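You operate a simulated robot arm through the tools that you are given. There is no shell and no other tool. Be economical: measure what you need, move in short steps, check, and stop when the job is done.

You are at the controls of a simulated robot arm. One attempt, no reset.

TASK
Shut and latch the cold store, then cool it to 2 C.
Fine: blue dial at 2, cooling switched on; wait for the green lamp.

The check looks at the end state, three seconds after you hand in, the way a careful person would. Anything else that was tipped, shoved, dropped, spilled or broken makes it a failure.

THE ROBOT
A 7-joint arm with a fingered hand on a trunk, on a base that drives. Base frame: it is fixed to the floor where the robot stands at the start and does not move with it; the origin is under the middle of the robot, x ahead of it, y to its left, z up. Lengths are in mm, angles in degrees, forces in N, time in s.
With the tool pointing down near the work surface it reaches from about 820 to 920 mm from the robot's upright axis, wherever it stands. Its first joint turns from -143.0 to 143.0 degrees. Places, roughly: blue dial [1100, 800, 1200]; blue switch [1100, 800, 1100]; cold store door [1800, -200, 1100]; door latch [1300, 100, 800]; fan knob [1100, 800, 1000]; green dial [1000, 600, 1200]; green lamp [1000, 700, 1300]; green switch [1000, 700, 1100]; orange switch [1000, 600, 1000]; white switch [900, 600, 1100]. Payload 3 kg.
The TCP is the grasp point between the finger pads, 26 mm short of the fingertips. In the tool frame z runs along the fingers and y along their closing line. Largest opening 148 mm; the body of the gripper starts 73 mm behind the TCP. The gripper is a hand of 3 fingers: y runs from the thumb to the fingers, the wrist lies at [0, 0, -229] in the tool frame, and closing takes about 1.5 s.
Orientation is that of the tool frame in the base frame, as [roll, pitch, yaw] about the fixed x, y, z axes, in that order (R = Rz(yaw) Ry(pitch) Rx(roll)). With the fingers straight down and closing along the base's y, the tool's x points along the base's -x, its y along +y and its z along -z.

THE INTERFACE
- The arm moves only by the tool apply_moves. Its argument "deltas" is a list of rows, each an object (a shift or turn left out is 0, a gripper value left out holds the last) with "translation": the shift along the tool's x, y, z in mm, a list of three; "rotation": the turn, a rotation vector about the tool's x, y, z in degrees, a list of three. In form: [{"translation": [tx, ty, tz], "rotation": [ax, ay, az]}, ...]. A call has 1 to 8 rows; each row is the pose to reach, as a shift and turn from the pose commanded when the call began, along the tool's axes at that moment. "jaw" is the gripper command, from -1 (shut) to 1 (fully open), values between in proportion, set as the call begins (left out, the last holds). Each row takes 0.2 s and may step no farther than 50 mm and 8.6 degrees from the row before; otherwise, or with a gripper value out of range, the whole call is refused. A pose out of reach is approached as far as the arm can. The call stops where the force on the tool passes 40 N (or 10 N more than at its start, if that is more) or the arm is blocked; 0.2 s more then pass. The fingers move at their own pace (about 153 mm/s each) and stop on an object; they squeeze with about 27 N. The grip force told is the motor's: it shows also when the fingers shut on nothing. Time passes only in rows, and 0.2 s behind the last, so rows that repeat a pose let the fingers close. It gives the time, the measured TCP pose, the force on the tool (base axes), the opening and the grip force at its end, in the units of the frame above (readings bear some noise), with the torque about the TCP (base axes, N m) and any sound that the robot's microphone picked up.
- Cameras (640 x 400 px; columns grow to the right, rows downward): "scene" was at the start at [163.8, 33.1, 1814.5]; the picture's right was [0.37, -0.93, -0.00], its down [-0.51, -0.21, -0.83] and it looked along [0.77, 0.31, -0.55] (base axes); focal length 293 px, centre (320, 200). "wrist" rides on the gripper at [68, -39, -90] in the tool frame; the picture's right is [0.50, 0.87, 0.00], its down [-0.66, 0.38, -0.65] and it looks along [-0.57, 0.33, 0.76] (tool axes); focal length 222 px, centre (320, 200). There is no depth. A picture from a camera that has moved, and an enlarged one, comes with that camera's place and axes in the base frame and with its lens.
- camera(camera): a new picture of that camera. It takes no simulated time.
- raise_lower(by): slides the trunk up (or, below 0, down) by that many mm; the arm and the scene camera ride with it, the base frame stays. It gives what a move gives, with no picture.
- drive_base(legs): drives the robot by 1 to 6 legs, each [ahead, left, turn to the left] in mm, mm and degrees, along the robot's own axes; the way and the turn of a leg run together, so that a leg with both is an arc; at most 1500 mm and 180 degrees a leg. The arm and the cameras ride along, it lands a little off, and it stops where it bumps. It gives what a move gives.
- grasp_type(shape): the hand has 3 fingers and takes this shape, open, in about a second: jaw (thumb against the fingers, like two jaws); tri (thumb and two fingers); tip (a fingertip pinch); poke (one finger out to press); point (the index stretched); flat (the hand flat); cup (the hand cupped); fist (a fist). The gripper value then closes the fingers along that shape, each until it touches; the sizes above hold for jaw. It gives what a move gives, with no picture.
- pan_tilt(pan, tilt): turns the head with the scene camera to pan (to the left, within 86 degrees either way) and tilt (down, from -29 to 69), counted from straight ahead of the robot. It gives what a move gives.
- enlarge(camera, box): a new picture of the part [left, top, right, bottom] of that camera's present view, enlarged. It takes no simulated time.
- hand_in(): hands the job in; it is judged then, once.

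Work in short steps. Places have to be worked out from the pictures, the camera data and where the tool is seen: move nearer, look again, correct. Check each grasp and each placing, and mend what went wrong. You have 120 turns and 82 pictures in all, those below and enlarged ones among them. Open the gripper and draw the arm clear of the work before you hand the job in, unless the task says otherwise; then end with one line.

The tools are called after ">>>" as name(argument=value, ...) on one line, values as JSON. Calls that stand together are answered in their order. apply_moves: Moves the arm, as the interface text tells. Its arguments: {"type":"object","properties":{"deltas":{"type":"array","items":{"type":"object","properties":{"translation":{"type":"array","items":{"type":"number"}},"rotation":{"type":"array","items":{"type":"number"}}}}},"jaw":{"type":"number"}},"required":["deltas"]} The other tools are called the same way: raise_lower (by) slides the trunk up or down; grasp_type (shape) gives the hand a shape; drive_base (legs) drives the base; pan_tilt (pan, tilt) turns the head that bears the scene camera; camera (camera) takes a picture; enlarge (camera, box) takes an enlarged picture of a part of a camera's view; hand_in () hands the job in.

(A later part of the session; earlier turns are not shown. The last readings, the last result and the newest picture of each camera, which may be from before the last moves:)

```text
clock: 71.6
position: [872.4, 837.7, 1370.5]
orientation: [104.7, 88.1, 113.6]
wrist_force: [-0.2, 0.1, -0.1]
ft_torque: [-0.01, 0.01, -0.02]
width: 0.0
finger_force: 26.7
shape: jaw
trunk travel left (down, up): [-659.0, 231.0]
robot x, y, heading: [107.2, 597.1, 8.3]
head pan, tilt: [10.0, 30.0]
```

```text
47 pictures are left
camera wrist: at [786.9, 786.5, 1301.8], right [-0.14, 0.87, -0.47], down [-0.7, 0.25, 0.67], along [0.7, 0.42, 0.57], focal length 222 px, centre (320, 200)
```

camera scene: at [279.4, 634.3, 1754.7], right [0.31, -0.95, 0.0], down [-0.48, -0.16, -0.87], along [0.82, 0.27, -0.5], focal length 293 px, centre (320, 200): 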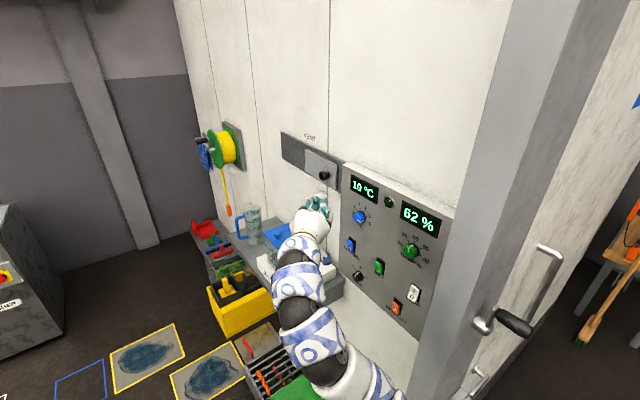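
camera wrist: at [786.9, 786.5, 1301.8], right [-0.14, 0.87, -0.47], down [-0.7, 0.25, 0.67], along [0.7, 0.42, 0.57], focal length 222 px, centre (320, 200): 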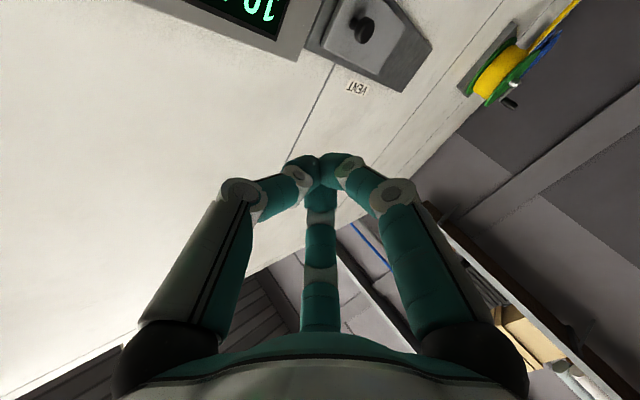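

Clear view of the panel. Enlarge it to read dial and labels.

>>> enlarge(camera="scene", box=[320, 155, 480, 335])

>>> enlarge(camera="scene", box=[330, 165, 410, 225])

>>> enlarge(camera="scene", box=[330, 220, 430, 310])

```text
2.22 times, centred on (400, 245) of scene
camera zoom: at [279.4, 634.3, 1754.7], right [0.31, -0.95, 0.0], down [-0.48, -0.16, -0.87], along [0.82, 0.27, -0.5], focal length 650 px, centre (142, 100)
```

zoom: 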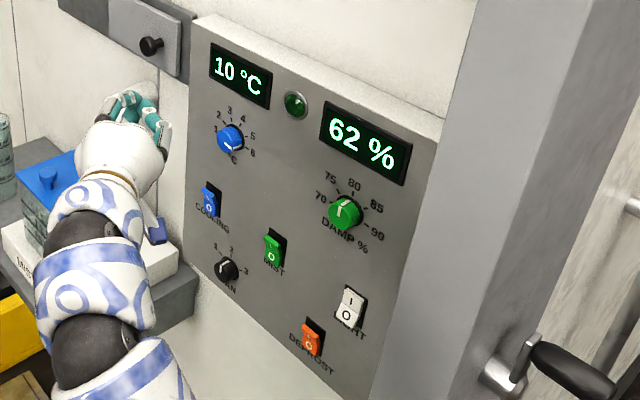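

```text
6.67 times, centred on (370, 195) of scene
camera zoom: at [279.4, 634.3, 1754.7], right [0.31, -0.95, 0.0], down [-0.48, -0.16, -0.87], along [0.82, 0.27, -0.5], focal length 1951 px, centre (-13, 233)
```

zoom: 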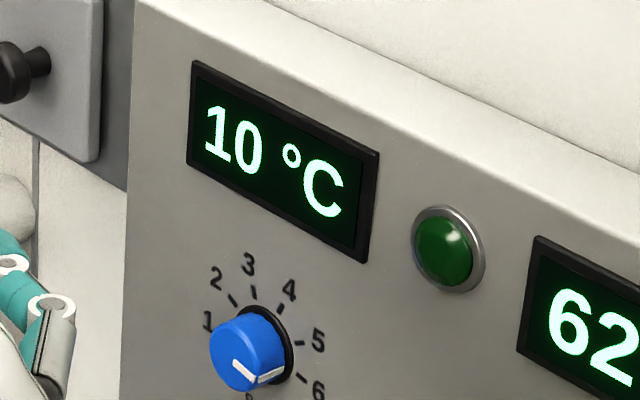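

```text
4.44 times, centred on (380, 265) of scene
camera zoom: at [279.4, 634.3, 1754.7], right [0.31, -0.95, 0.0], down [-0.48, -0.16, -0.87], along [0.82, 0.27, -0.5], focal length 1301 px, centre (53, -89)
```

zoom: 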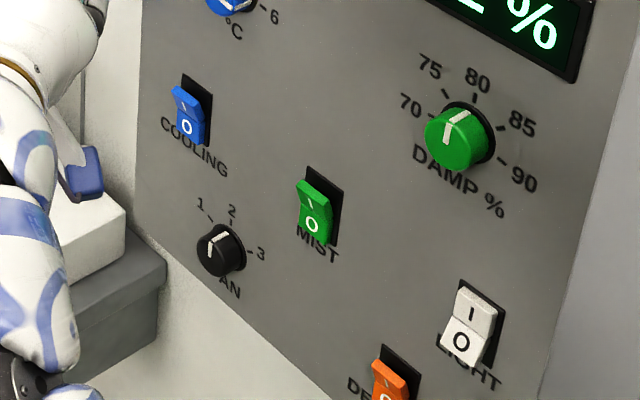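

Dial currently points at about 6+; cooling rocker is at O. I align the tool with the panel normal (heading −36°) by turning 45° about the vertical, opening the hand too.

>>> apply_moves(deltas=[{"rotation": [7.5, 0, 0]}, {"rotation": [15, 0, 0]}, {"rotation": [22.5, 0, 0]}, {"rotation": [30, 0, 0]}, {"rotation": [37.5, 0, 0]}, {"rotation": [45, 0, 0]}], jaw=0)

>>> camera(camera="scene")

>>> camera(camera="wrist")

```text
clock: 73.0
position: [871.0, 839.7, 1370.5]
orientation: [151.2, 88.3, 115.0]
wrist_force: [0.0, -0.6, 0.0]
ft_torque: [-0.02, -0.01, -0.02]
width: 74.0
finger_force: 0.1
shape: jaw
trunk travel left (down, up): [-659.0, 231.0]
robot x, y, heading: [113.7, 600.0, 8.2]
head pan, tilt: [10.0, 30.0]
```

```text
43 pictures are left
camera scene: at [279.2, 635.4, 1754.8], right [0.31, -0.95, 0.0], down [-0.47, -0.16, -0.87], along [0.82, 0.27, -0.5], focal length 293 px, centre (320, 200)
```

scene: 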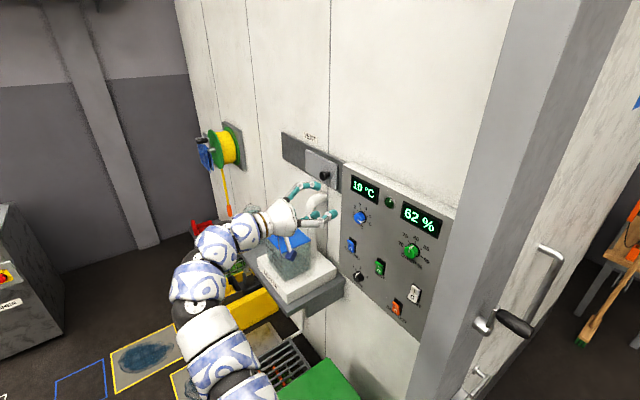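

```text
42 pictures are left
camera wrist: at [773.5, 861.7, 1304.4], right [0.5, 0.71, -0.49], down [-0.3, 0.67, 0.68], along [0.81, -0.2, 0.55], focal length 222 px, centre (320, 200)
```

wrist: 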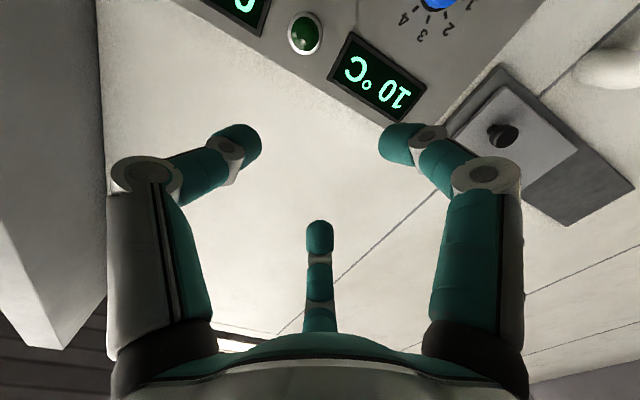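

Triangulating the dial from both cameras: d≈438, n≈1256, z≈1222. Move the hand in front of it (left ~65, down ~148), staying back from the panel for now.

>>> apply_moves(deltas=[{"translation": [35, 15, 0]}, {"translation": [70, 30, 0]}, {"translation": [110, 45, 0]}, {"translation": [148, 62, 0]}, {"translation": [148, 62, 40]}, {"translation": [148, 62, 80]}])

>>> camera(camera="scene")

>>> camera(camera="wrist")

```text
clock: 74.4
position: [971.8, 844.7, 1219.1]
orientation: [151.6, 88.1, 115.5]
wrist_force: [0.6, 0.5, -0.3]
ft_torque: [0.01, -0.01, 0.0]
width: 73.9
finger_force: 0.2
shape: jaw
trunk travel left (down, up): [-659.0, 231.0]
robot x, y, heading: [113.6, 596.7, 8.1]
head pan, tilt: [10.0, 30.0]
```

```text
41 pictures are left
camera scene: at [280.0, 634.2, 1754.7], right [0.31, -0.95, 0.0], down [-0.48, -0.16, -0.87], along [0.82, 0.27, -0.5], focal length 293 px, centre (320, 200)
```

scene: 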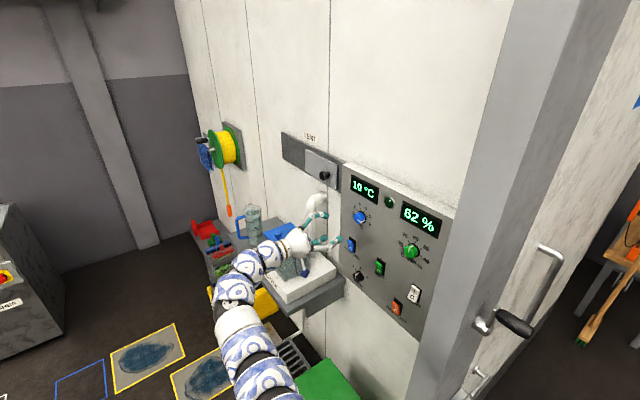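

```text
40 pictures are left
camera wrist: at [874.4, 867.8, 1152.2], right [0.5, 0.71, -0.49], down [-0.3, 0.67, 0.68], along [0.81, -0.2, 0.55], focal length 222 px, centre (320, 200)
```

wrist: 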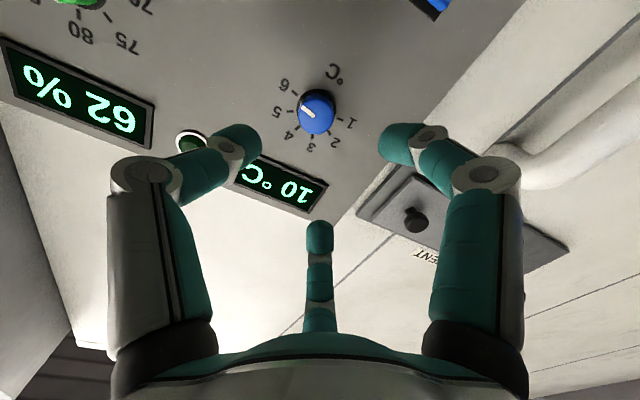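

The wrist view shows the dial at about 5.5 and well aligned. I pre-rotate the hand +60° about its axis so that I then can turn the knob ~-130° in one grip.

>>> apply_moves(deltas=[{"translation": [1, -1, 0], "rotation": [0, 0, 7.5]}, {"translation": [2, -2, 0], "rotation": [0, 0, 15]}, {"translation": [2, -4, 0], "rotation": [0, 0, 22.5]}, {"translation": [2, -4, 0], "rotation": [0, 0, 30]}, {"translation": [2, -4, 0], "rotation": [0, 0, 37.5]}, {"translation": [2, -4, 0], "rotation": [0, 0, 45]}, {"translation": [2, -4, 0], "rotation": [0, 0, 52.5]}, {"translation": [2, -4, 0], "rotation": [0, 0, 60]}])

>>> camera(camera="wrist")

```text
clock: 76.2
position: [969.2, 843.0, 1219.9]
orientation: [91.9, 28.9, 54.7]
wrist_force: [0.1, 0.0, -0.9]
ft_torque: [0.02, -0.03, 0.01]
width: 73.9
finger_force: 0.1
shape: jaw
trunk travel left (down, up): [-659.0, 231.0]
robot x, y, heading: [114.9, 595.8, 8.0]
head pan, tilt: [10.0, 30.0]
```

```text
39 pictures are left
camera wrist: at [917.5, 928.5, 1154.5], right [0.52, 0.68, 0.52], down [-0.74, 0.06, 0.67], along [0.42, -0.73, 0.54], focal length 222 px, centre (320, 200)
```

wrist: 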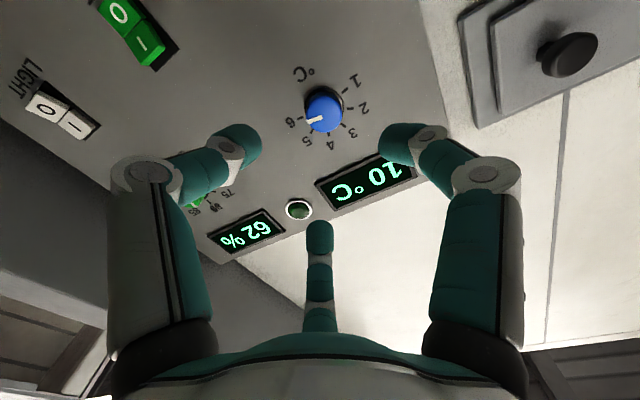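

Aligned with the knob. Narrow the opening slightly and advance to it.

>>> apply_moves(deltas=[{"translation": [0, 0, 35]}, {"translation": [0, 0, 70]}, {"translation": [0, 0, 85]}, {"translation": [0, 0, 93]}, {"translation": [0, 0, 100]}], jaw=-0.15)

>>> camera(camera="wrist")

>>> enlarge(camera="scene", box=[310, 170, 430, 260])

```text
clock: 77.4
position: [1050.5, 781.5, 1218.0]
orientation: [91.9, 29.0, 54.8]
wrist_force: [-0.1, 0.2, 0.8]
ft_torque: [-0.02, 0.0, 0.01]
width: 63.1
finger_force: 0.0
shape: jaw
trunk travel left (down, up): [-659.0, 231.0]
robot x, y, heading: [112.6, 590.8, 8.1]
head pan, tilt: [10.0, 30.0]
```

```text
38 pictures are left
camera wrist: at [998.5, 868.0, 1152.0], right [0.52, 0.68, 0.51], down [-0.74, 0.06, 0.67], along [0.43, -0.73, 0.54], focal length 222 px, centre (320, 200)
```

wrist: 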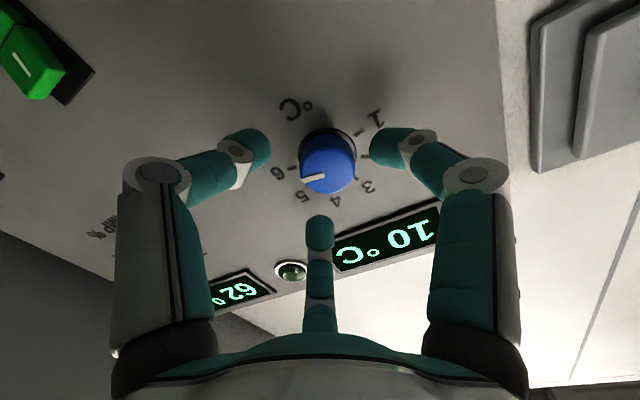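

```text
4.44 times, centred on (370, 215) of scene
camera zoom: at [279.5, 634.4, 1754.8], right [0.31, -0.95, 0.0], down [-0.48, -0.16, -0.87], along [0.82, 0.27, -0.5], focal length 1301 px, centre (98, 133)
```

zoom: 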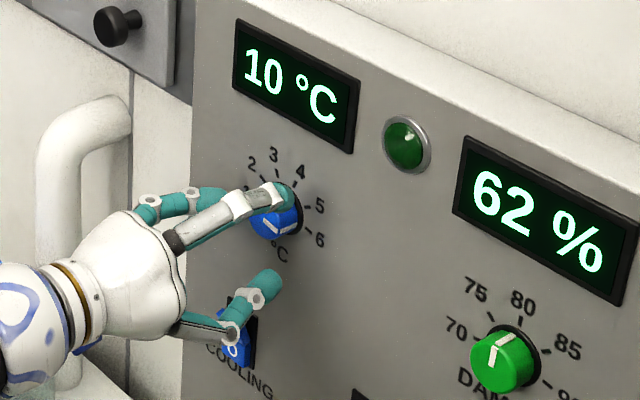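

The knob face is ~27 mm ahead of the TCP, and ~5 mm toward +y. Advance 20 mm with correction, then close.

>>> apply_moves(deltas=[{"translation": [2, 4, 8]}, {"translation": [2, 4, 16]}, {"translation": [2, 4, 21]}])

>>> apply_moves(deltas=[{}, {}, {}, {}, {}], jaw=-1)

>>> camera(camera="wrist")

```text
clock: 78.2
position: [1069.0, 773.5, 1217.4]
orientation: [91.9, 29.0, 54.8]
wrist_force: [0.4, 0.1, 0.0]
ft_torque: [0.02, 0.01, 0.01]
width: 63.2
finger_force: 0.1
shape: jaw
trunk travel left (down, up): [-659.0, 231.0]
robot x, y, heading: [116.3, 595.1, 8.1]
head pan, tilt: [10.0, 30.0]
```

```text
clock: 79.4
position: [1070.1, 773.9, 1218.0]
orientation: [91.8, 29.0, 54.8]
wrist_force: [3.4, -0.7, -0.3]
ft_torque: [-0.02, -0.02, -0.01]
width: 28.5
finger_force: 26.8
shape: jaw
trunk travel left (down, up): [-659.0, 231.0]
robot x, y, heading: [115.6, 594.2, 8.2]
head pan, tilt: [10.0, 30.0]
```

```text
36 pictures are left
camera wrist: at [1017.7, 859.9, 1152.4], right [0.52, 0.68, 0.51], down [-0.74, 0.06, 0.67], along [0.43, -0.73, 0.54], focal length 222 px, centre (320, 200)
```

wrist: 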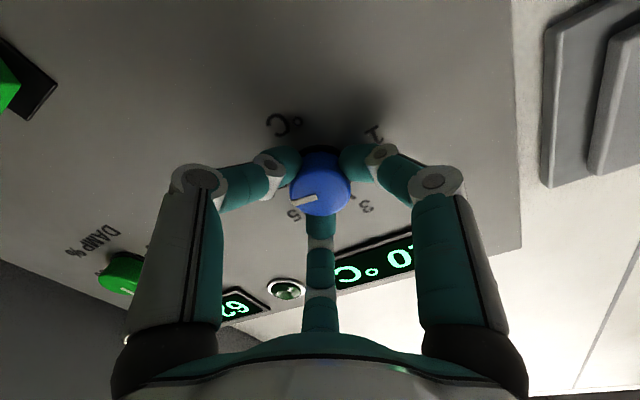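

The knob is gripped (28.5 mm). Turn it −60° (counterclockwise) and check.

>>> apply_moves(deltas=[{"rotation": [0, 0, -7.5]}, {"rotation": [0, 0, -15]}, {"rotation": [0, 0, -22.5]}, {"rotation": [0, 0, -30]}, {"rotation": [0, 0, -37.5]}, {"rotation": [0, 0, -45]}, {"rotation": [0, 0, -52.5]}, {"rotation": [0, 0, -60]}])

>>> enlarge(camera="scene", box=[310, 170, 430, 260])

>>> camera(camera="wrist")

```text
clock: 81.2
position: [1068.7, 771.1, 1217.8]
orientation: [152.8, 88.1, 116.6]
wrist_force: [-2.4, -6.8, -5.5]
ft_torque: [-0.02, -0.02, -0.22]
width: 28.7
finger_force: 27.0
shape: jaw
trunk travel left (down, up): [-659.0, 231.0]
robot x, y, heading: [112.4, 593.5, 8.1]
head pan, tilt: [10.0, 30.0]
```

```text
4.44 times, centred on (370, 215) of scene
camera zoom: at [279.8, 633.6, 1754.7], right [0.31, -0.95, 0.0], down [-0.48, -0.16, -0.87], along [0.82, 0.27, -0.5], focal length 1301 px, centre (98, 133)
```

zoom: 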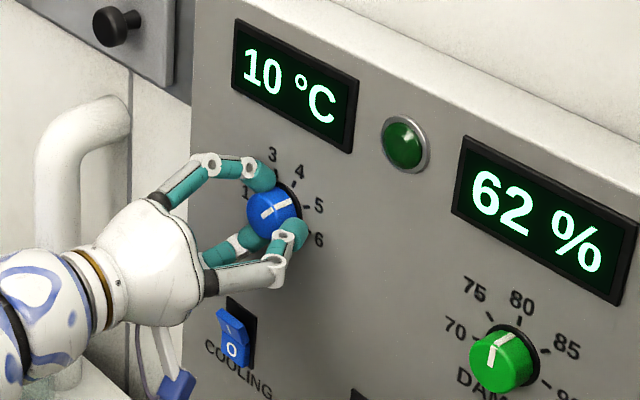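

```text
34 pictures are left
camera wrist: at [970.3, 795.1, 1151.9], right [0.5, 0.71, -0.49], down [-0.29, 0.67, 0.68], along [0.81, -0.2, 0.55], focal length 222 px, centre (320, 200)
```

wrist: 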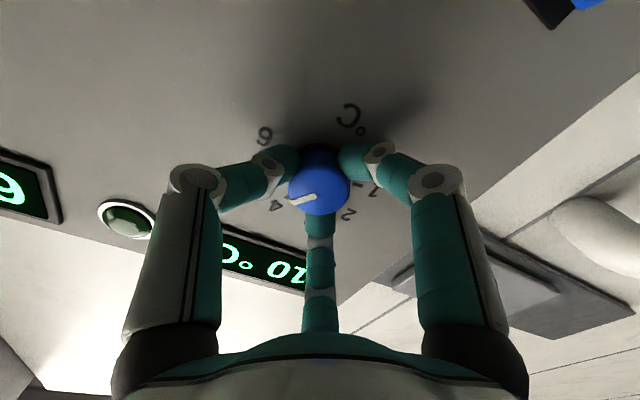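

Now around 4.2. Continue −60° more.

>>> apply_moves(deltas=[{"rotation": [0, 0, -7.5]}, {"rotation": [0, 0, -15]}, {"rotation": [0, 0, -22.5]}, {"rotation": [0, 0, -30]}, {"rotation": [0, 0, -37.5]}, {"rotation": [0, 0, -45]}, {"rotation": [0, 0, -52.5]}, {"rotation": [0, 0, -60]}])

>>> enlarge(camera="scene", box=[330, 190, 390, 235])

>>> camera(camera="wrist")

```text
clock: 83.0
position: [1068.0, 771.6, 1220.4]
orientation: [-91.9, 30.9, -127.1]
wrist_force: [-7.2, -10.8, 2.5]
ft_torque: [-0.15, -0.23, -0.4]
width: 28.3
finger_force: 27.1
shape: jaw
trunk travel left (down, up): [-659.0, 231.0]
robot x, y, heading: [111.7, 593.1, 8.1]
head pan, tilt: [10.0, 30.0]
```

```text
8.89 times, centred on (360, 212) of scene
camera zoom: at [277.9, 632.7, 1755.0], right [0.31, -0.95, 0.0], down [-0.47, -0.15, -0.87], along [0.82, 0.27, -0.5], focal length 2601 px, centre (-36, 89)
```

zoom: 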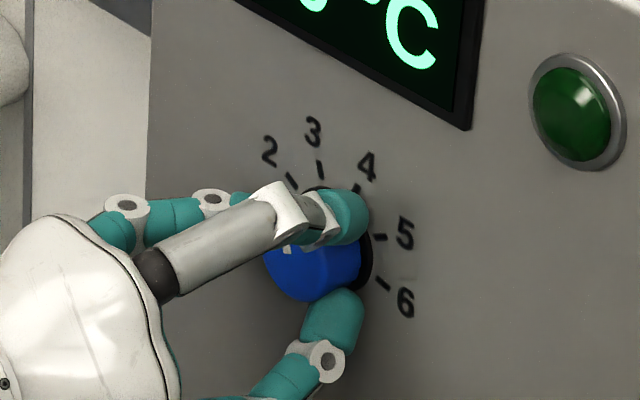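

```text
32 pictures are left
camera wrist: at [948.2, 761.7, 1220.7], right [-0.01, 0.03, -1.0], down [-0.08, 1.0, 0.03], along [1.0, 0.08, -0.01], focal length 222 px, centre (320, 200)
```

wrist: 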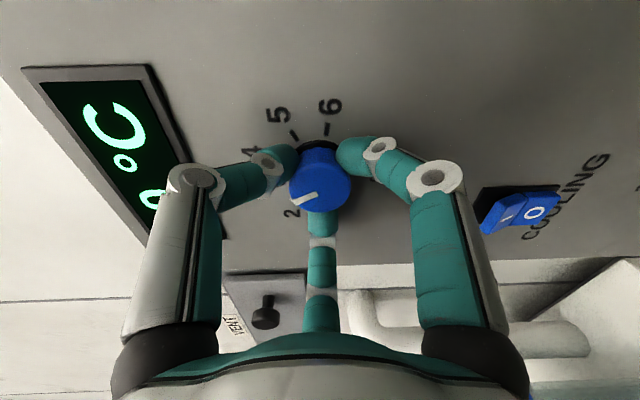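

Pointer is approaching 2. Turn −20° more, then release and check.

>>> apply_moves(deltas=[{"rotation": [0, 0, -7]}, {"rotation": [0, 0, -14]}, {"rotation": [0, 0, -20]}, {"rotation": [0, 0, -20]}])

>>> apply_moves(deltas=[{}, {}, {}], jaw=-0.15)

>>> apply_moves(deltas=[{"translation": [0, 0, -20]}, {"translation": [0, 0, -60]}, {"translation": [0, 0, -100]}])

>>> enlarge(camera="scene", box=[330, 190, 390, 235])

>>> enlarge(camera="wrist", box=[240, 60, 400, 160])

```text
clock: 84.0
position: [1068.2, 773.0, 1220.4]
orientation: [-91.7, 11.0, -126.5]
wrist_force: [-0.1, -10.6, 11.9]
ft_torque: [-0.25, -0.37, -0.26]
width: 28.8
finger_force: 26.7
shape: jaw
trunk travel left (down, up): [-659.0, 231.0]
robot x, y, heading: [113.1, 594.9, 8.1]
head pan, tilt: [10.0, 30.0]
```

```text
clock: 84.8
position: [1069.1, 774.6, 1217.4]
orientation: [-91.7, 10.9, -126.5]
wrist_force: [-0.5, -0.9, -0.2]
ft_torque: [-0.01, -0.01, 0.0]
width: 62.6
finger_force: 0.1
shape: jaw
trunk travel left (down, up): [-659.0, 231.0]
robot x, y, heading: [112.3, 593.1, 8.0]
head pan, tilt: [10.0, 30.0]
```

```text
clock: 85.6
position: [988.2, 834.3, 1222.0]
orientation: [-91.7, 11.0, -126.5]
wrist_force: [-0.2, -0.3, -1.4]
ft_torque: [-0.03, -0.01, 0.0]
width: 62.6
finger_force: 0.0
shape: jaw
trunk travel left (down, up): [-659.0, 231.0]
robot x, y, heading: [113.5, 596.7, 8.0]
head pan, tilt: [10.0, 30.0]
```

```text
8.89 times, centred on (360, 212) of scene
camera zoom: at [278.8, 634.7, 1754.9], right [0.31, -0.95, 0.0], down [-0.47, -0.16, -0.87], along [0.82, 0.27, -0.5], focal length 2601 px, centre (-36, 89)
```

zoom: 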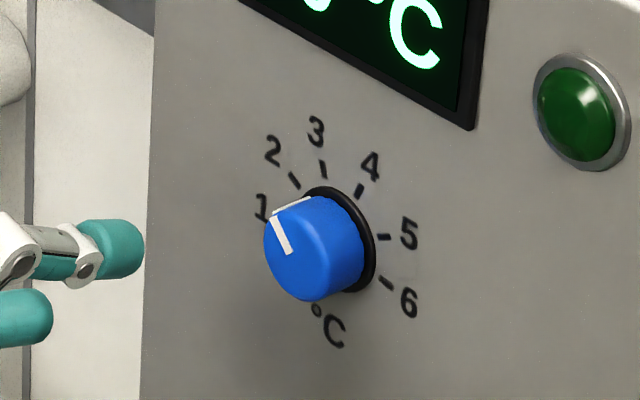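

```text
4.00 times, centred on (320, 110) of wrist
camera zoom: at [871.5, 826.3, 1248.3], right [-0.21, -0.25, -0.95], down [-0.11, 0.97, -0.23], along [0.97, 0.06, -0.23], focal length 888 px, centre (320, 560)
```

zoom: 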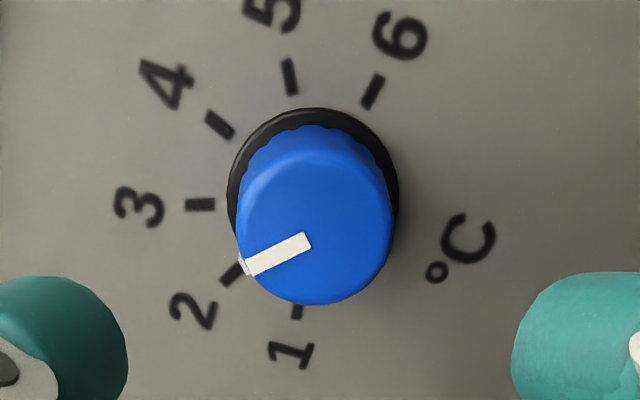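

The ticks compute to −100…+100° in 40° steps; the pointer seems to be somewhere at 2–2.5. I take sharper zooms to decide.

>>> enlarge(camera="wrist", box=[284, 80, 364, 140])

>>> enlarge(camera="scene", box=[348, 200, 376, 226])

```text
6.67 times, centred on (324, 110) of wrist
camera zoom: at [871.5, 826.3, 1248.3], right [-0.21, -0.25, -0.95], down [-0.11, 0.97, -0.23], along [0.97, 0.06, -0.23], focal length 1481 px, centre (293, 800)
```

zoom: 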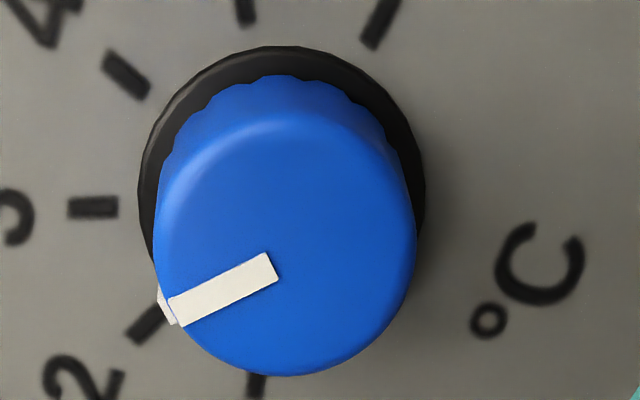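

```text
15.38 times, centred on (362, 213) of scene
camera zoom: at [278.8, 634.7, 1754.9], right [0.31, -0.95, 0.0], down [-0.47, -0.16, -0.87], along [0.82, 0.27, -0.5], focal length 4502 px, centre (-326, 0)
```

zoom: 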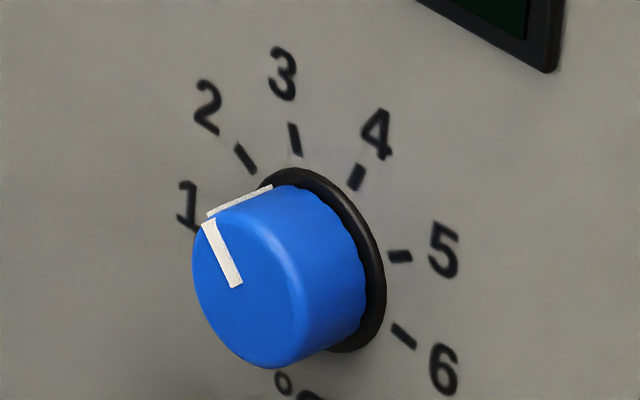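

The pointer is at ~2.4, so about −15° more is needed. Regrasp and turn.

>>> apply_moves(deltas=[{"translation": [0, 0, 40]}, {"translation": [0, 0, 80]}, {"translation": [0, 0, 92]}, {"translation": [0, 0, 100]}])

>>> apply_moves(deltas=[{}, {}, {}, {}, {}], jaw=-1)

>>> apply_moves(deltas=[{"rotation": [0, 0, -5]}, {"rotation": [0, 0, -10]}, {"rotation": [0, 0, -16]}, {"rotation": [0, 0, -16]}])

>>> apply_moves(deltas=[{}, {}, {}], jaw=-0.15)

>>> apply_moves(deltas=[{"translation": [0, 0, -20]}, {"translation": [0, 0, -60]}, {"translation": [0, 0, -100]}])

>>> enlarge(camera="wrist", box=[270, 70, 370, 140])

>>> enlarge(camera="scene", box=[348, 200, 376, 226])

```text
clock: 86.6
position: [1068.8, 774.3, 1217.9]
orientation: [-91.8, 11.0, -126.4]
wrist_force: [-0.2, 0.4, 0.8]
ft_torque: [0.02, 0.0, -0.03]
width: 62.7
finger_force: 0.1
shape: jaw
trunk travel left (down, up): [-659.0, 231.0]
robot x, y, heading: [115.5, 595.0, 8.0]
head pan, tilt: [10.0, 30.0]
```

```text
clock: 87.8
position: [1068.7, 774.1, 1218.8]
orientation: [-91.7, 10.9, -126.5]
wrist_force: [3.0, -1.2, 0.4]
ft_torque: [-0.05, -0.04, 0.02]
width: 31.0
finger_force: 26.4
shape: jaw
trunk travel left (down, up): [-659.0, 231.0]
robot x, y, heading: [115.1, 597.1, 8.3]
head pan, tilt: [10.0, 30.0]
```

```text
clock: 88.8
position: [1067.9, 773.3, 1218.7]
orientation: [-91.7, -5.1, -126.0]
wrist_force: [-6.2, 2.6, -0.7]
ft_torque: [-0.02, -0.07, -0.01]
width: 31.1
finger_force: 27.5
shape: jaw
trunk travel left (down, up): [-659.0, 231.0]
robot x, y, heading: [110.2, 594.8, 8.0]
head pan, tilt: [10.0, 30.0]
```

```text
clock: 89.6
position: [1068.0, 772.7, 1218.4]
orientation: [-91.7, -5.0, -126.0]
wrist_force: [0.0, -0.6, 0.5]
ft_torque: [0.01, -0.02, 0.0]
width: 62.6
finger_force: 0.0
shape: jaw
trunk travel left (down, up): [-659.0, 231.0]
robot x, y, heading: [114.6, 591.2, 8.2]
head pan, tilt: [10.0, 30.0]
```

```text
clock: 90.4
position: [984.9, 830.0, 1220.0]
orientation: [-91.6, -5.2, -126.2]
wrist_force: [0.3, -0.5, -0.1]
ft_torque: [-0.02, 0.04, -0.03]
width: 62.7
finger_force: 0.0
shape: jaw
trunk travel left (down, up): [-659.0, 231.0]
robot x, y, heading: [113.7, 596.4, 8.1]
head pan, tilt: [10.0, 30.0]
```

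```text
5.71 times, centred on (320, 105) of wrist
camera zoom: at [873.4, 830.2, 1265.9], right [-0.36, -0.45, -0.82], down [-0.17, 0.89, -0.42], along [0.92, -0.01, -0.4], focal length 1269 px, centre (320, 743)
```

zoom: 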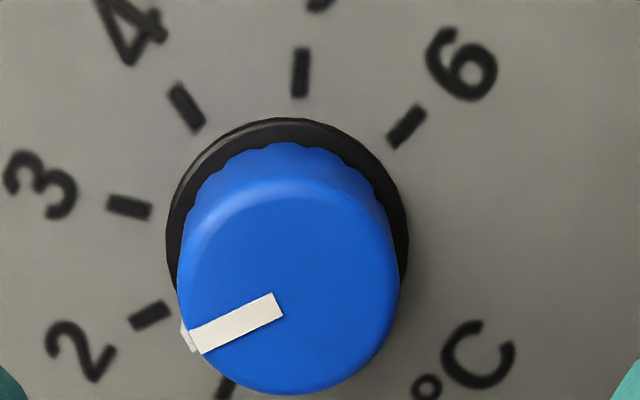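

```text
15.38 times, centred on (362, 213) of scene
camera zoom: at [279.1, 634.5, 1754.8], right [0.31, -0.95, 0.0], down [-0.48, -0.16, -0.87], along [0.82, 0.27, -0.5], focal length 4502 px, centre (-326, 0)
```

zoom: 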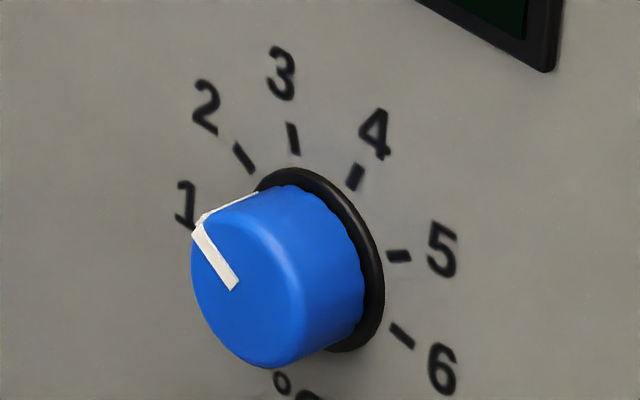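

The dial now reads 2.0 by computation from both views. Back off a bit more and switch to the poke shape for the cooling rocker's upper "I" half (≈ n 1296, z 1085).

>>> apply_moves(deltas=[{"translation": [0, 0, -40], "rotation": [0, 0, 8]}, {"translation": [0, 0, -60], "rotation": [0, 0, 16]}, {"translation": [0, 0, -60], "rotation": [0, 0, 24]}, {"translation": [0, 0, -60], "rotation": [0, 0, 32]}, {"translation": [0, 0, -60], "rotation": [0, 0, 40]}, {"translation": [0, 0, -60], "rotation": [0, 0, 48]}])

>>> apply_moves(deltas=[{"rotation": [0, 0, 8]}, {"rotation": [0, 0, 16]}, {"rotation": [0, 0, 24]}, {"rotation": [0, 0, 32]}, {"rotation": [0, 0, 40]}, {"rotation": [0, 0, 48]}])

>>> grasp_type(shape="poke")

>>> camera(camera="wrist")

>>> camera(camera="scene")

```text
clock: 91.8
position: [938.8, 867.7, 1223.5]
orientation: [-92.3, 43.1, -127.8]
wrist_force: [-0.2, 0.5, 0.0]
ft_torque: [0.01, 0.01, 0.0]
width: 62.8
finger_force: 0.1
shape: jaw
trunk travel left (down, up): [-659.0, 231.0]
robot x, y, heading: [112.5, 592.8, 8.2]
head pan, tilt: [10.0, 30.0]
```

```text
clock: 93.2
position: [940.1, 868.9, 1223.1]
orientation: [146.5, 87.9, 110.3]
wrist_force: [-0.2, -0.7, 0.3]
ft_torque: [-0.01, 0.0, 0.03]
width: 62.4
finger_force: 0.0
shape: jaw
trunk travel left (down, up): [-659.0, 231.0]
robot x, y, heading: [110.8, 595.8, 8.4]
head pan, tilt: [10.0, 30.0]
```

```text
clock: 94.1
position: [940.0, 869.1, 1223.2]
orientation: [150.9, 88.0, 114.8]
wrist_force: [-0.2, 0.2, -0.1]
ft_torque: [0.0, 0.02, 0.03]
width: 0.0
finger_force: 0.1
shape: poke
trunk travel left (down, up): [-659.0, 231.0]
robot x, y, heading: [114.1, 594.6, 8.4]
head pan, tilt: [10.0, 30.0]
```

```text
25 pictures are left
camera wrist: at [841.5, 891.5, 1157.0], right [0.5, 0.71, -0.49], down [-0.3, 0.67, 0.68], along [0.81, -0.2, 0.55], focal length 222 px, centre (320, 200)
```

wrist: 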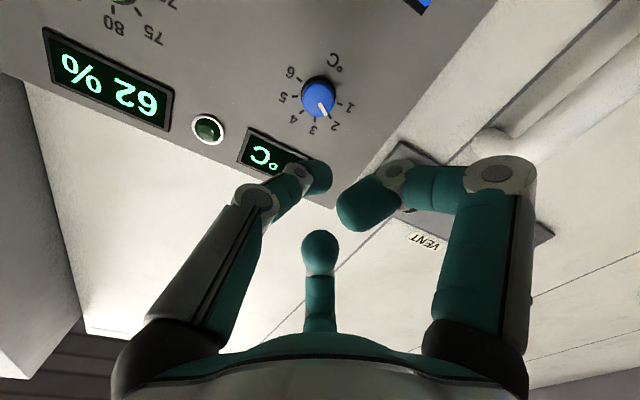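

```text
24 pictures are left
camera scene: at [279.4, 634.5, 1754.8], right [0.31, -0.95, 0.0], down [-0.48, -0.16, -0.87], along [0.82, 0.27, -0.5], focal length 293 px, centre (320, 200)
```

scene: 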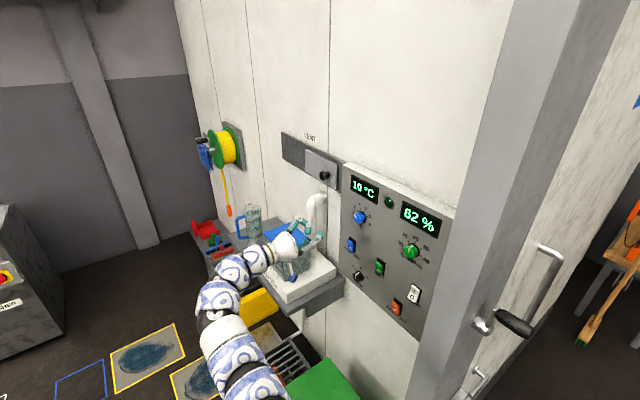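

Check which finger is out.

>>> enlarge(camera="scene", box=[255, 195, 375, 285])

```text
4.44 times, centred on (315, 240) of scene
camera zoom: at [279.4, 634.5, 1754.8], right [0.31, -0.95, 0.0], down [-0.48, -0.16, -0.87], along [0.82, 0.27, -0.5], focal length 1301 px, centre (342, 22)
```

zoom: 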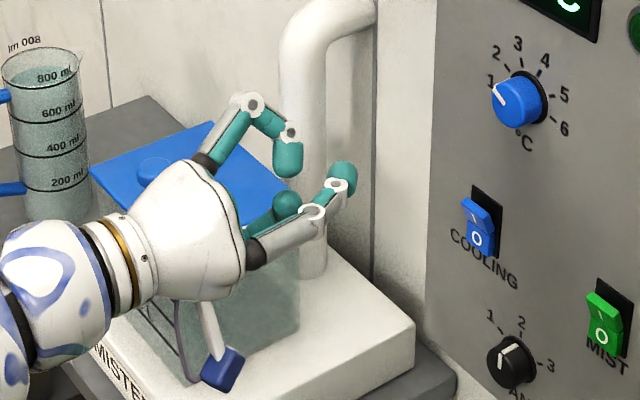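

The thumb is the poking finger, its tip on the tool axis. Move in front of the cooling rocker (left 40, down 138), then advance part way and look.

>>> apply_moves(deltas=[{"translation": [40, 10, 0]}, {"translation": [80, 25, 0]}, {"translation": [115, 40, 0]}, {"translation": [138, 40, 20]}, {"translation": [138, 40, 60]}, {"translation": [138, 40, 100]}])

>>> camera(camera="wrist")

>>> enlarge(camera="scene", box=[255, 195, 375, 285])

```text
clock: 95.5
position: [1007.1, 843.7, 1101.2]
orientation: [149.8, 88.1, 113.5]
wrist_force: [-0.2, 0.4, -0.1]
ft_torque: [0.03, -0.01, -0.01]
width: 0.0
finger_force: 0.1
shape: poke
out of reach, approached as far as the arm can: row 3, 4, 5, 6
trunk travel left (down, up): [-659.0, 231.0]
robot x, y, heading: [112.6, 592.0, 8.2]
head pan, tilt: [10.0, 30.0]
```

```text
22 pictures are left
camera wrist: at [908.4, 866.7, 1035.3], right [0.5, 0.71, -0.49], down [-0.3, 0.67, 0.68], along [0.81, -0.2, 0.55], focal length 222 px, centre (320, 200)
```

wrist: 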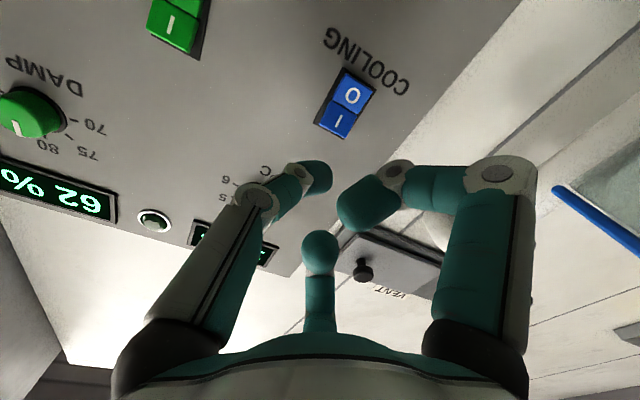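

```text
4.44 times, centred on (315, 240) of scene
camera zoom: at [279.7, 634.2, 1754.7], right [0.31, -0.95, 0.0], down [-0.48, -0.16, -0.87], along [0.82, 0.27, -0.5], focal length 1301 px, centre (342, 22)
```

zoom: 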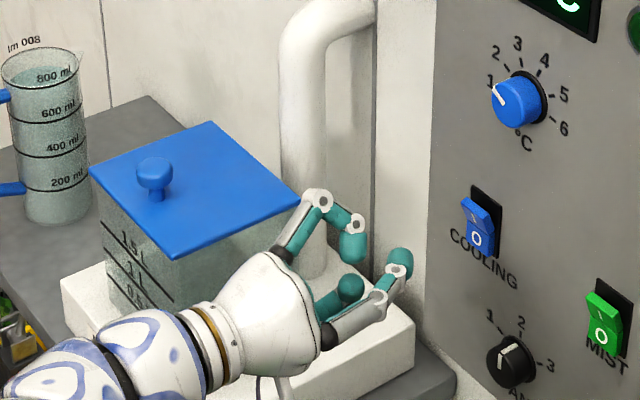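

The arm's limit was reached at z 1101; the "I" half computes to n≈1291, z≈1088. Lower the trunk 12 mm, shift left 16, and approach.

>>> raise_lower(by=-40)

>>> apply_moves(deltas=[{"translation": [-15, 8, 0]}, {"translation": [-29, 16, 0]}, {"translation": [-29, 16, 30]}, {"translation": [-29, 16, 60]}])

>>> camera(camera="wrist")

>>> enlarge(camera="scene", box=[275, 205, 395, 295])

```text
clock: 96.4
position: [1006.7, 844.0, 1062.5]
orientation: [148.8, 88.2, 112.7]
wrist_force: [-0.1, 1.0, 0.0]
ft_torque: [0.04, 0.02, 0.0]
width: 0.0
finger_force: 0.0
shape: poke
trunk travel left (down, up): [-619.0, 271.0]
robot x, y, heading: [111.0, 593.0, 8.5]
head pan, tilt: [10.0, 30.0]
```

```text
clock: 97.4
position: [1044.7, 825.7, 1091.8]
orientation: [148.7, 88.0, 112.7]
wrist_force: [0.2, -0.2, 0.7]
ft_torque: [-0.01, 0.0, -0.01]
width: 0.0
finger_force: 0.0
shape: poke
out of reach, approached as far as the arm can: row 2, 3, 4
trunk travel left (down, up): [-619.0, 271.0]
robot x, y, heading: [111.9, 594.7, 8.2]
head pan, tilt: [10.0, 30.0]
```

```text
20 pictures are left
camera wrist: at [947.0, 848.4, 1026.4], right [0.5, 0.71, -0.48], down [-0.3, 0.67, 0.68], along [0.81, -0.2, 0.55], focal length 222 px, centre (320, 200)
```

wrist: 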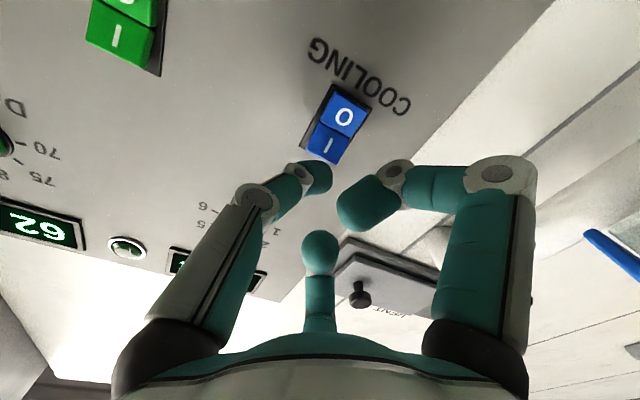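

```text
4.44 times, centred on (335, 250) of scene
camera zoom: at [279.0, 634.9, 1714.8], right [0.31, -0.95, 0.0], down [-0.47, -0.16, -0.87], along [0.82, 0.27, -0.5], focal length 1301 px, centre (253, -22)
```

zoom: 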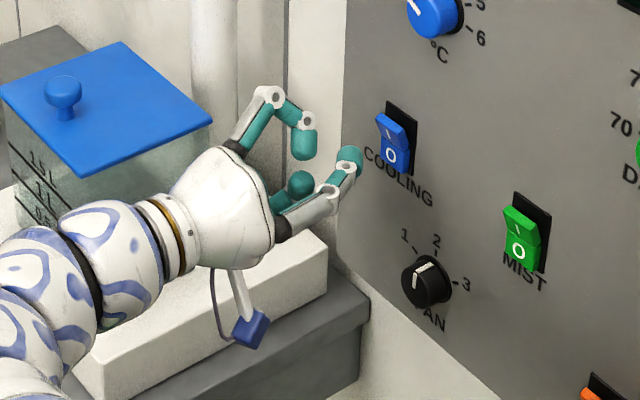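

The arm is at its reach limit because the shoulder sits high. I retract a bit, then alternately lower the trunk and raise the hand relative to it to gain reach.

>>> apply_moves(deltas=[{"translation": [0, -10, -40]}, {"translation": [0, -20, -80]}, {"translation": [-25, -30, -110]}, {"translation": [-50, -30, -110]}])

>>> raise_lower(by=-80)

>>> apply_moves(deltas=[{"translation": [-40, 0, 0]}, {"translation": [-80, 0, 0]}])

>>> raise_lower(by=-80)

>>> apply_moves(deltas=[{"translation": [-40, 0, 0]}, {"translation": [-80, 0, 0]}])

>>> raise_lower(by=-60)

>>> camera(camera="scene")

```text
clock: 98.4
position: [938.1, 864.3, 1147.3]
orientation: [150.1, 88.2, 114.0]
wrist_force: [0.0, -0.7, 0.1]
ft_torque: [0.02, 0.0, 0.03]
width: 0.3
finger_force: 0.1
shape: poke
trunk travel left (down, up): [-619.0, 271.0]
robot x, y, heading: [112.7, 594.3, 7.9]
head pan, tilt: [10.0, 30.0]
```

```text
clock: 99.5
position: [936.7, 865.5, 1067.2]
orientation: [148.6, 88.1, 112.5]
wrist_force: [-0.9, 0.1, 0.5]
ft_torque: [-0.04, 0.0, 0.02]
width: 0.0
finger_force: 0.2
shape: poke
trunk travel left (down, up): [-539.0, 351.0]
robot x, y, heading: [112.2, 596.6, 7.9]
head pan, tilt: [10.0, 30.0]
```

```text
clock: 100.1
position: [940.6, 861.3, 1145.5]
orientation: [149.5, 88.2, 113.3]
wrist_force: [0.2, 1.2, -0.6]
ft_torque: [0.0, 0.02, 0.0]
width: 0.0
finger_force: 0.1
shape: poke
trunk travel left (down, up): [-539.0, 351.0]
robot x, y, heading: [112.1, 597.1, 8.0]
head pan, tilt: [10.0, 30.0]
```

```text
clock: 101.3
position: [941.8, 861.2, 1065.9]
orientation: [148.8, 88.1, 112.7]
wrist_force: [0.2, -0.3, 0.2]
ft_torque: [-0.01, -0.01, 0.04]
width: 0.0
finger_force: 0.1
shape: poke
trunk travel left (down, up): [-459.0, 431.0]
robot x, y, heading: [116.6, 596.2, 8.4]
head pan, tilt: [10.0, 30.0]
```

```text
clock: 101.9
position: [943.3, 857.9, 1145.7]
orientation: [149.0, 88.0, 112.6]
wrist_force: [0.1, -0.7, 0.2]
ft_torque: [-0.01, 0.02, 0.02]
width: 0.1
finger_force: 0.0
shape: poke
trunk travel left (down, up): [-459.0, 431.0]
robot x, y, heading: [115.2, 593.0, 8.3]
head pan, tilt: [10.0, 30.0]
```

```text
clock: 102.9
position: [942.0, 859.4, 1083.7]
orientation: [149.1, 88.1, 113.0]
wrist_force: [0.0, 0.4, 0.2]
ft_torque: [-0.01, 0.01, 0.0]
width: 0.2
finger_force: 0.0
shape: poke
trunk travel left (down, up): [-399.0, 491.0]
robot x, y, heading: [114.5, 596.4, 8.2]
head pan, tilt: [10.0, 30.0]
```

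```text
18 pictures are left
camera scene: at [279.3, 634.4, 1494.8], right [0.31, -0.95, 0.0], down [-0.48, -0.16, -0.87], along [0.82, 0.27, -0.5], focal length 293 px, centre (320, 200)
```

scene: 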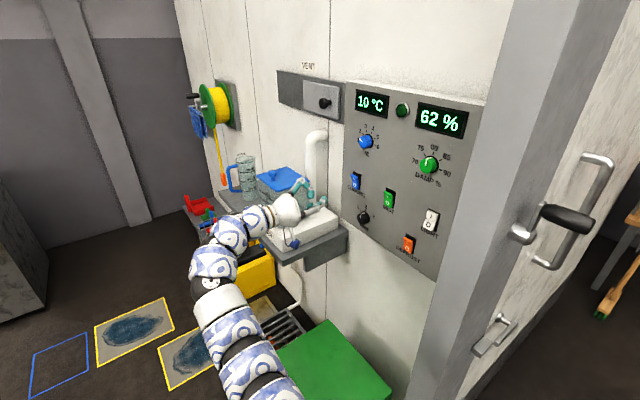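

Now at d≈257, n≈1249, z≈1084. Move left 40, up 8, forward 115 (tip ≈ 20–30 mm short of panel).

>>> apply_moves(deltas=[{"translation": [-8, 20, 0]}, {"translation": [-8, 40, 10]}, {"translation": [-8, 40, 50]}, {"translation": [-8, 40, 90]}, {"translation": [-8, 40, 115]}])

>>> camera(camera="wrist")

>>> enlarge(camera="scene", box=[290, 150, 410, 240])

```text
clock: 104.1
position: [1060.6, 822.8, 1089.1]
orientation: [150.5, 88.1, 114.3]
wrist_force: [0.5, 0.8, -0.4]
ft_torque: [-0.02, -0.01, -0.02]
width: 0.0
finger_force: 0.0
shape: poke
trunk travel left (down, up): [-399.0, 491.0]
robot x, y, heading: [116.7, 592.5, 8.3]
head pan, tilt: [10.0, 30.0]
```

```text
17 pictures are left
camera wrist: at [961.7, 845.4, 1022.1], right [0.5, 0.71, -0.49], down [-0.3, 0.67, 0.68], along [0.81, -0.2, 0.55], focal length 222 px, centre (320, 200)
```

wrist: 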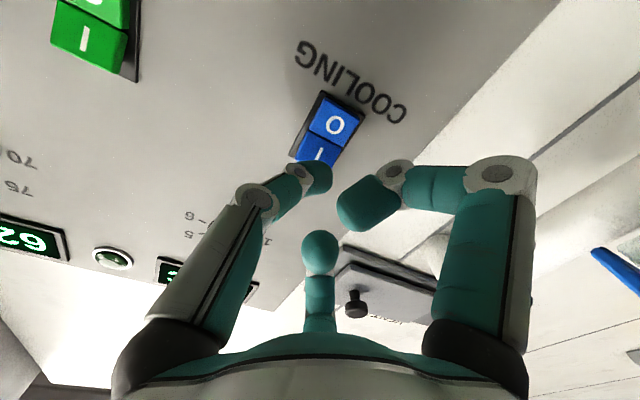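

```text
4.44 times, centred on (350, 195) of scene
camera zoom: at [279.5, 634.4, 1494.7], right [0.31, -0.95, 0.0], down [-0.48, -0.16, -0.87], along [0.82, 0.27, -0.5], focal length 1301 px, centre (187, 222)
```

zoom: 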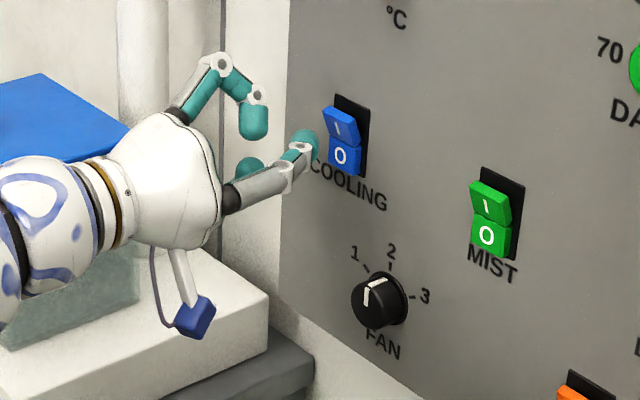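

Aligned with the "I" half. Raise 5 mm and press forward slowly.

>>> apply_moves(deltas=[{"translation": [-5, -1, 6]}, {"translation": [-5, -1, 13]}, {"translation": [-5, -1, 19]}, {"translation": [-5, -1, 25]}, {"translation": [-5, -1, 30]}, {"translation": [-5, -1, 34]}, {"translation": [-5, -1, 38]}])

>>> enlarge(camera="scene", box=[330, 80, 450, 220])

```text
clock: 105.7
position: [1085.7, 805.4, 1095.2]
orientation: [147.1, 88.2, 111.0]
wrist_force: [-34.0, 10.1, -2.5]
ft_torque: [-0.02, 0.05, -0.2]
width: 0.0
finger_force: 0.1
shape: poke
trunk travel left (down, up): [-399.0, 491.0]
robot x, y, heading: [111.0, 593.2, 8.0]
head pan, tilt: [10.0, 30.0]
```

```text
2.86 times, centred on (390, 150) of scene
camera zoom: at [275.9, 635.9, 1495.0], right [0.31, -0.95, 0.0], down [-0.47, -0.16, -0.87], along [0.82, 0.27, -0.5], focal length 836 px, centre (120, 343)
```

zoom: 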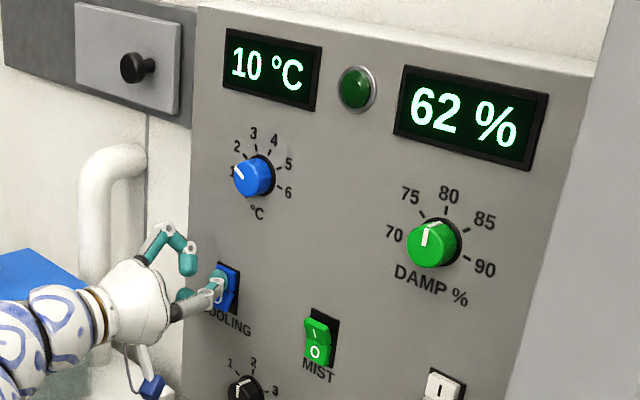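

Pressed with ~35 N. Back off and check the rocker.

>>> apply_moves(deltas=[{"translation": [0, 0, -30]}, {"translation": [0, 0, -75]}, {"translation": [0, 0, -120]}])

>>> enlarge(camera="scene", box=[330, 80, 450, 220])

```text
clock: 106.5
position: [992.6, 866.8, 1097.7]
orientation: [151.4, 88.1, 115.1]
wrist_force: [-1.0, -0.3, 0.1]
ft_torque: [-0.03, 0.01, 0.01]
width: 0.1
finger_force: 0.1
shape: poke
trunk travel left (down, up): [-399.0, 491.0]
robot x, y, heading: [112.2, 594.2, 8.1]
head pan, tilt: [10.0, 30.0]
```

```text
2.86 times, centred on (390, 150) of scene
camera zoom: at [279.5, 634.3, 1494.8], right [0.31, -0.95, 0.0], down [-0.48, -0.16, -0.87], along [0.82, 0.27, -0.5], focal length 836 px, centre (120, 343)
```

zoom: 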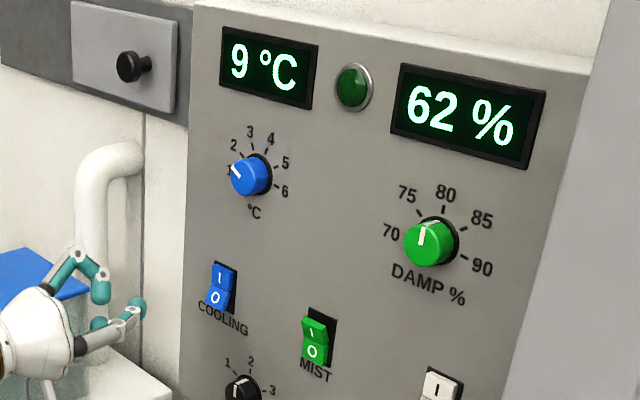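

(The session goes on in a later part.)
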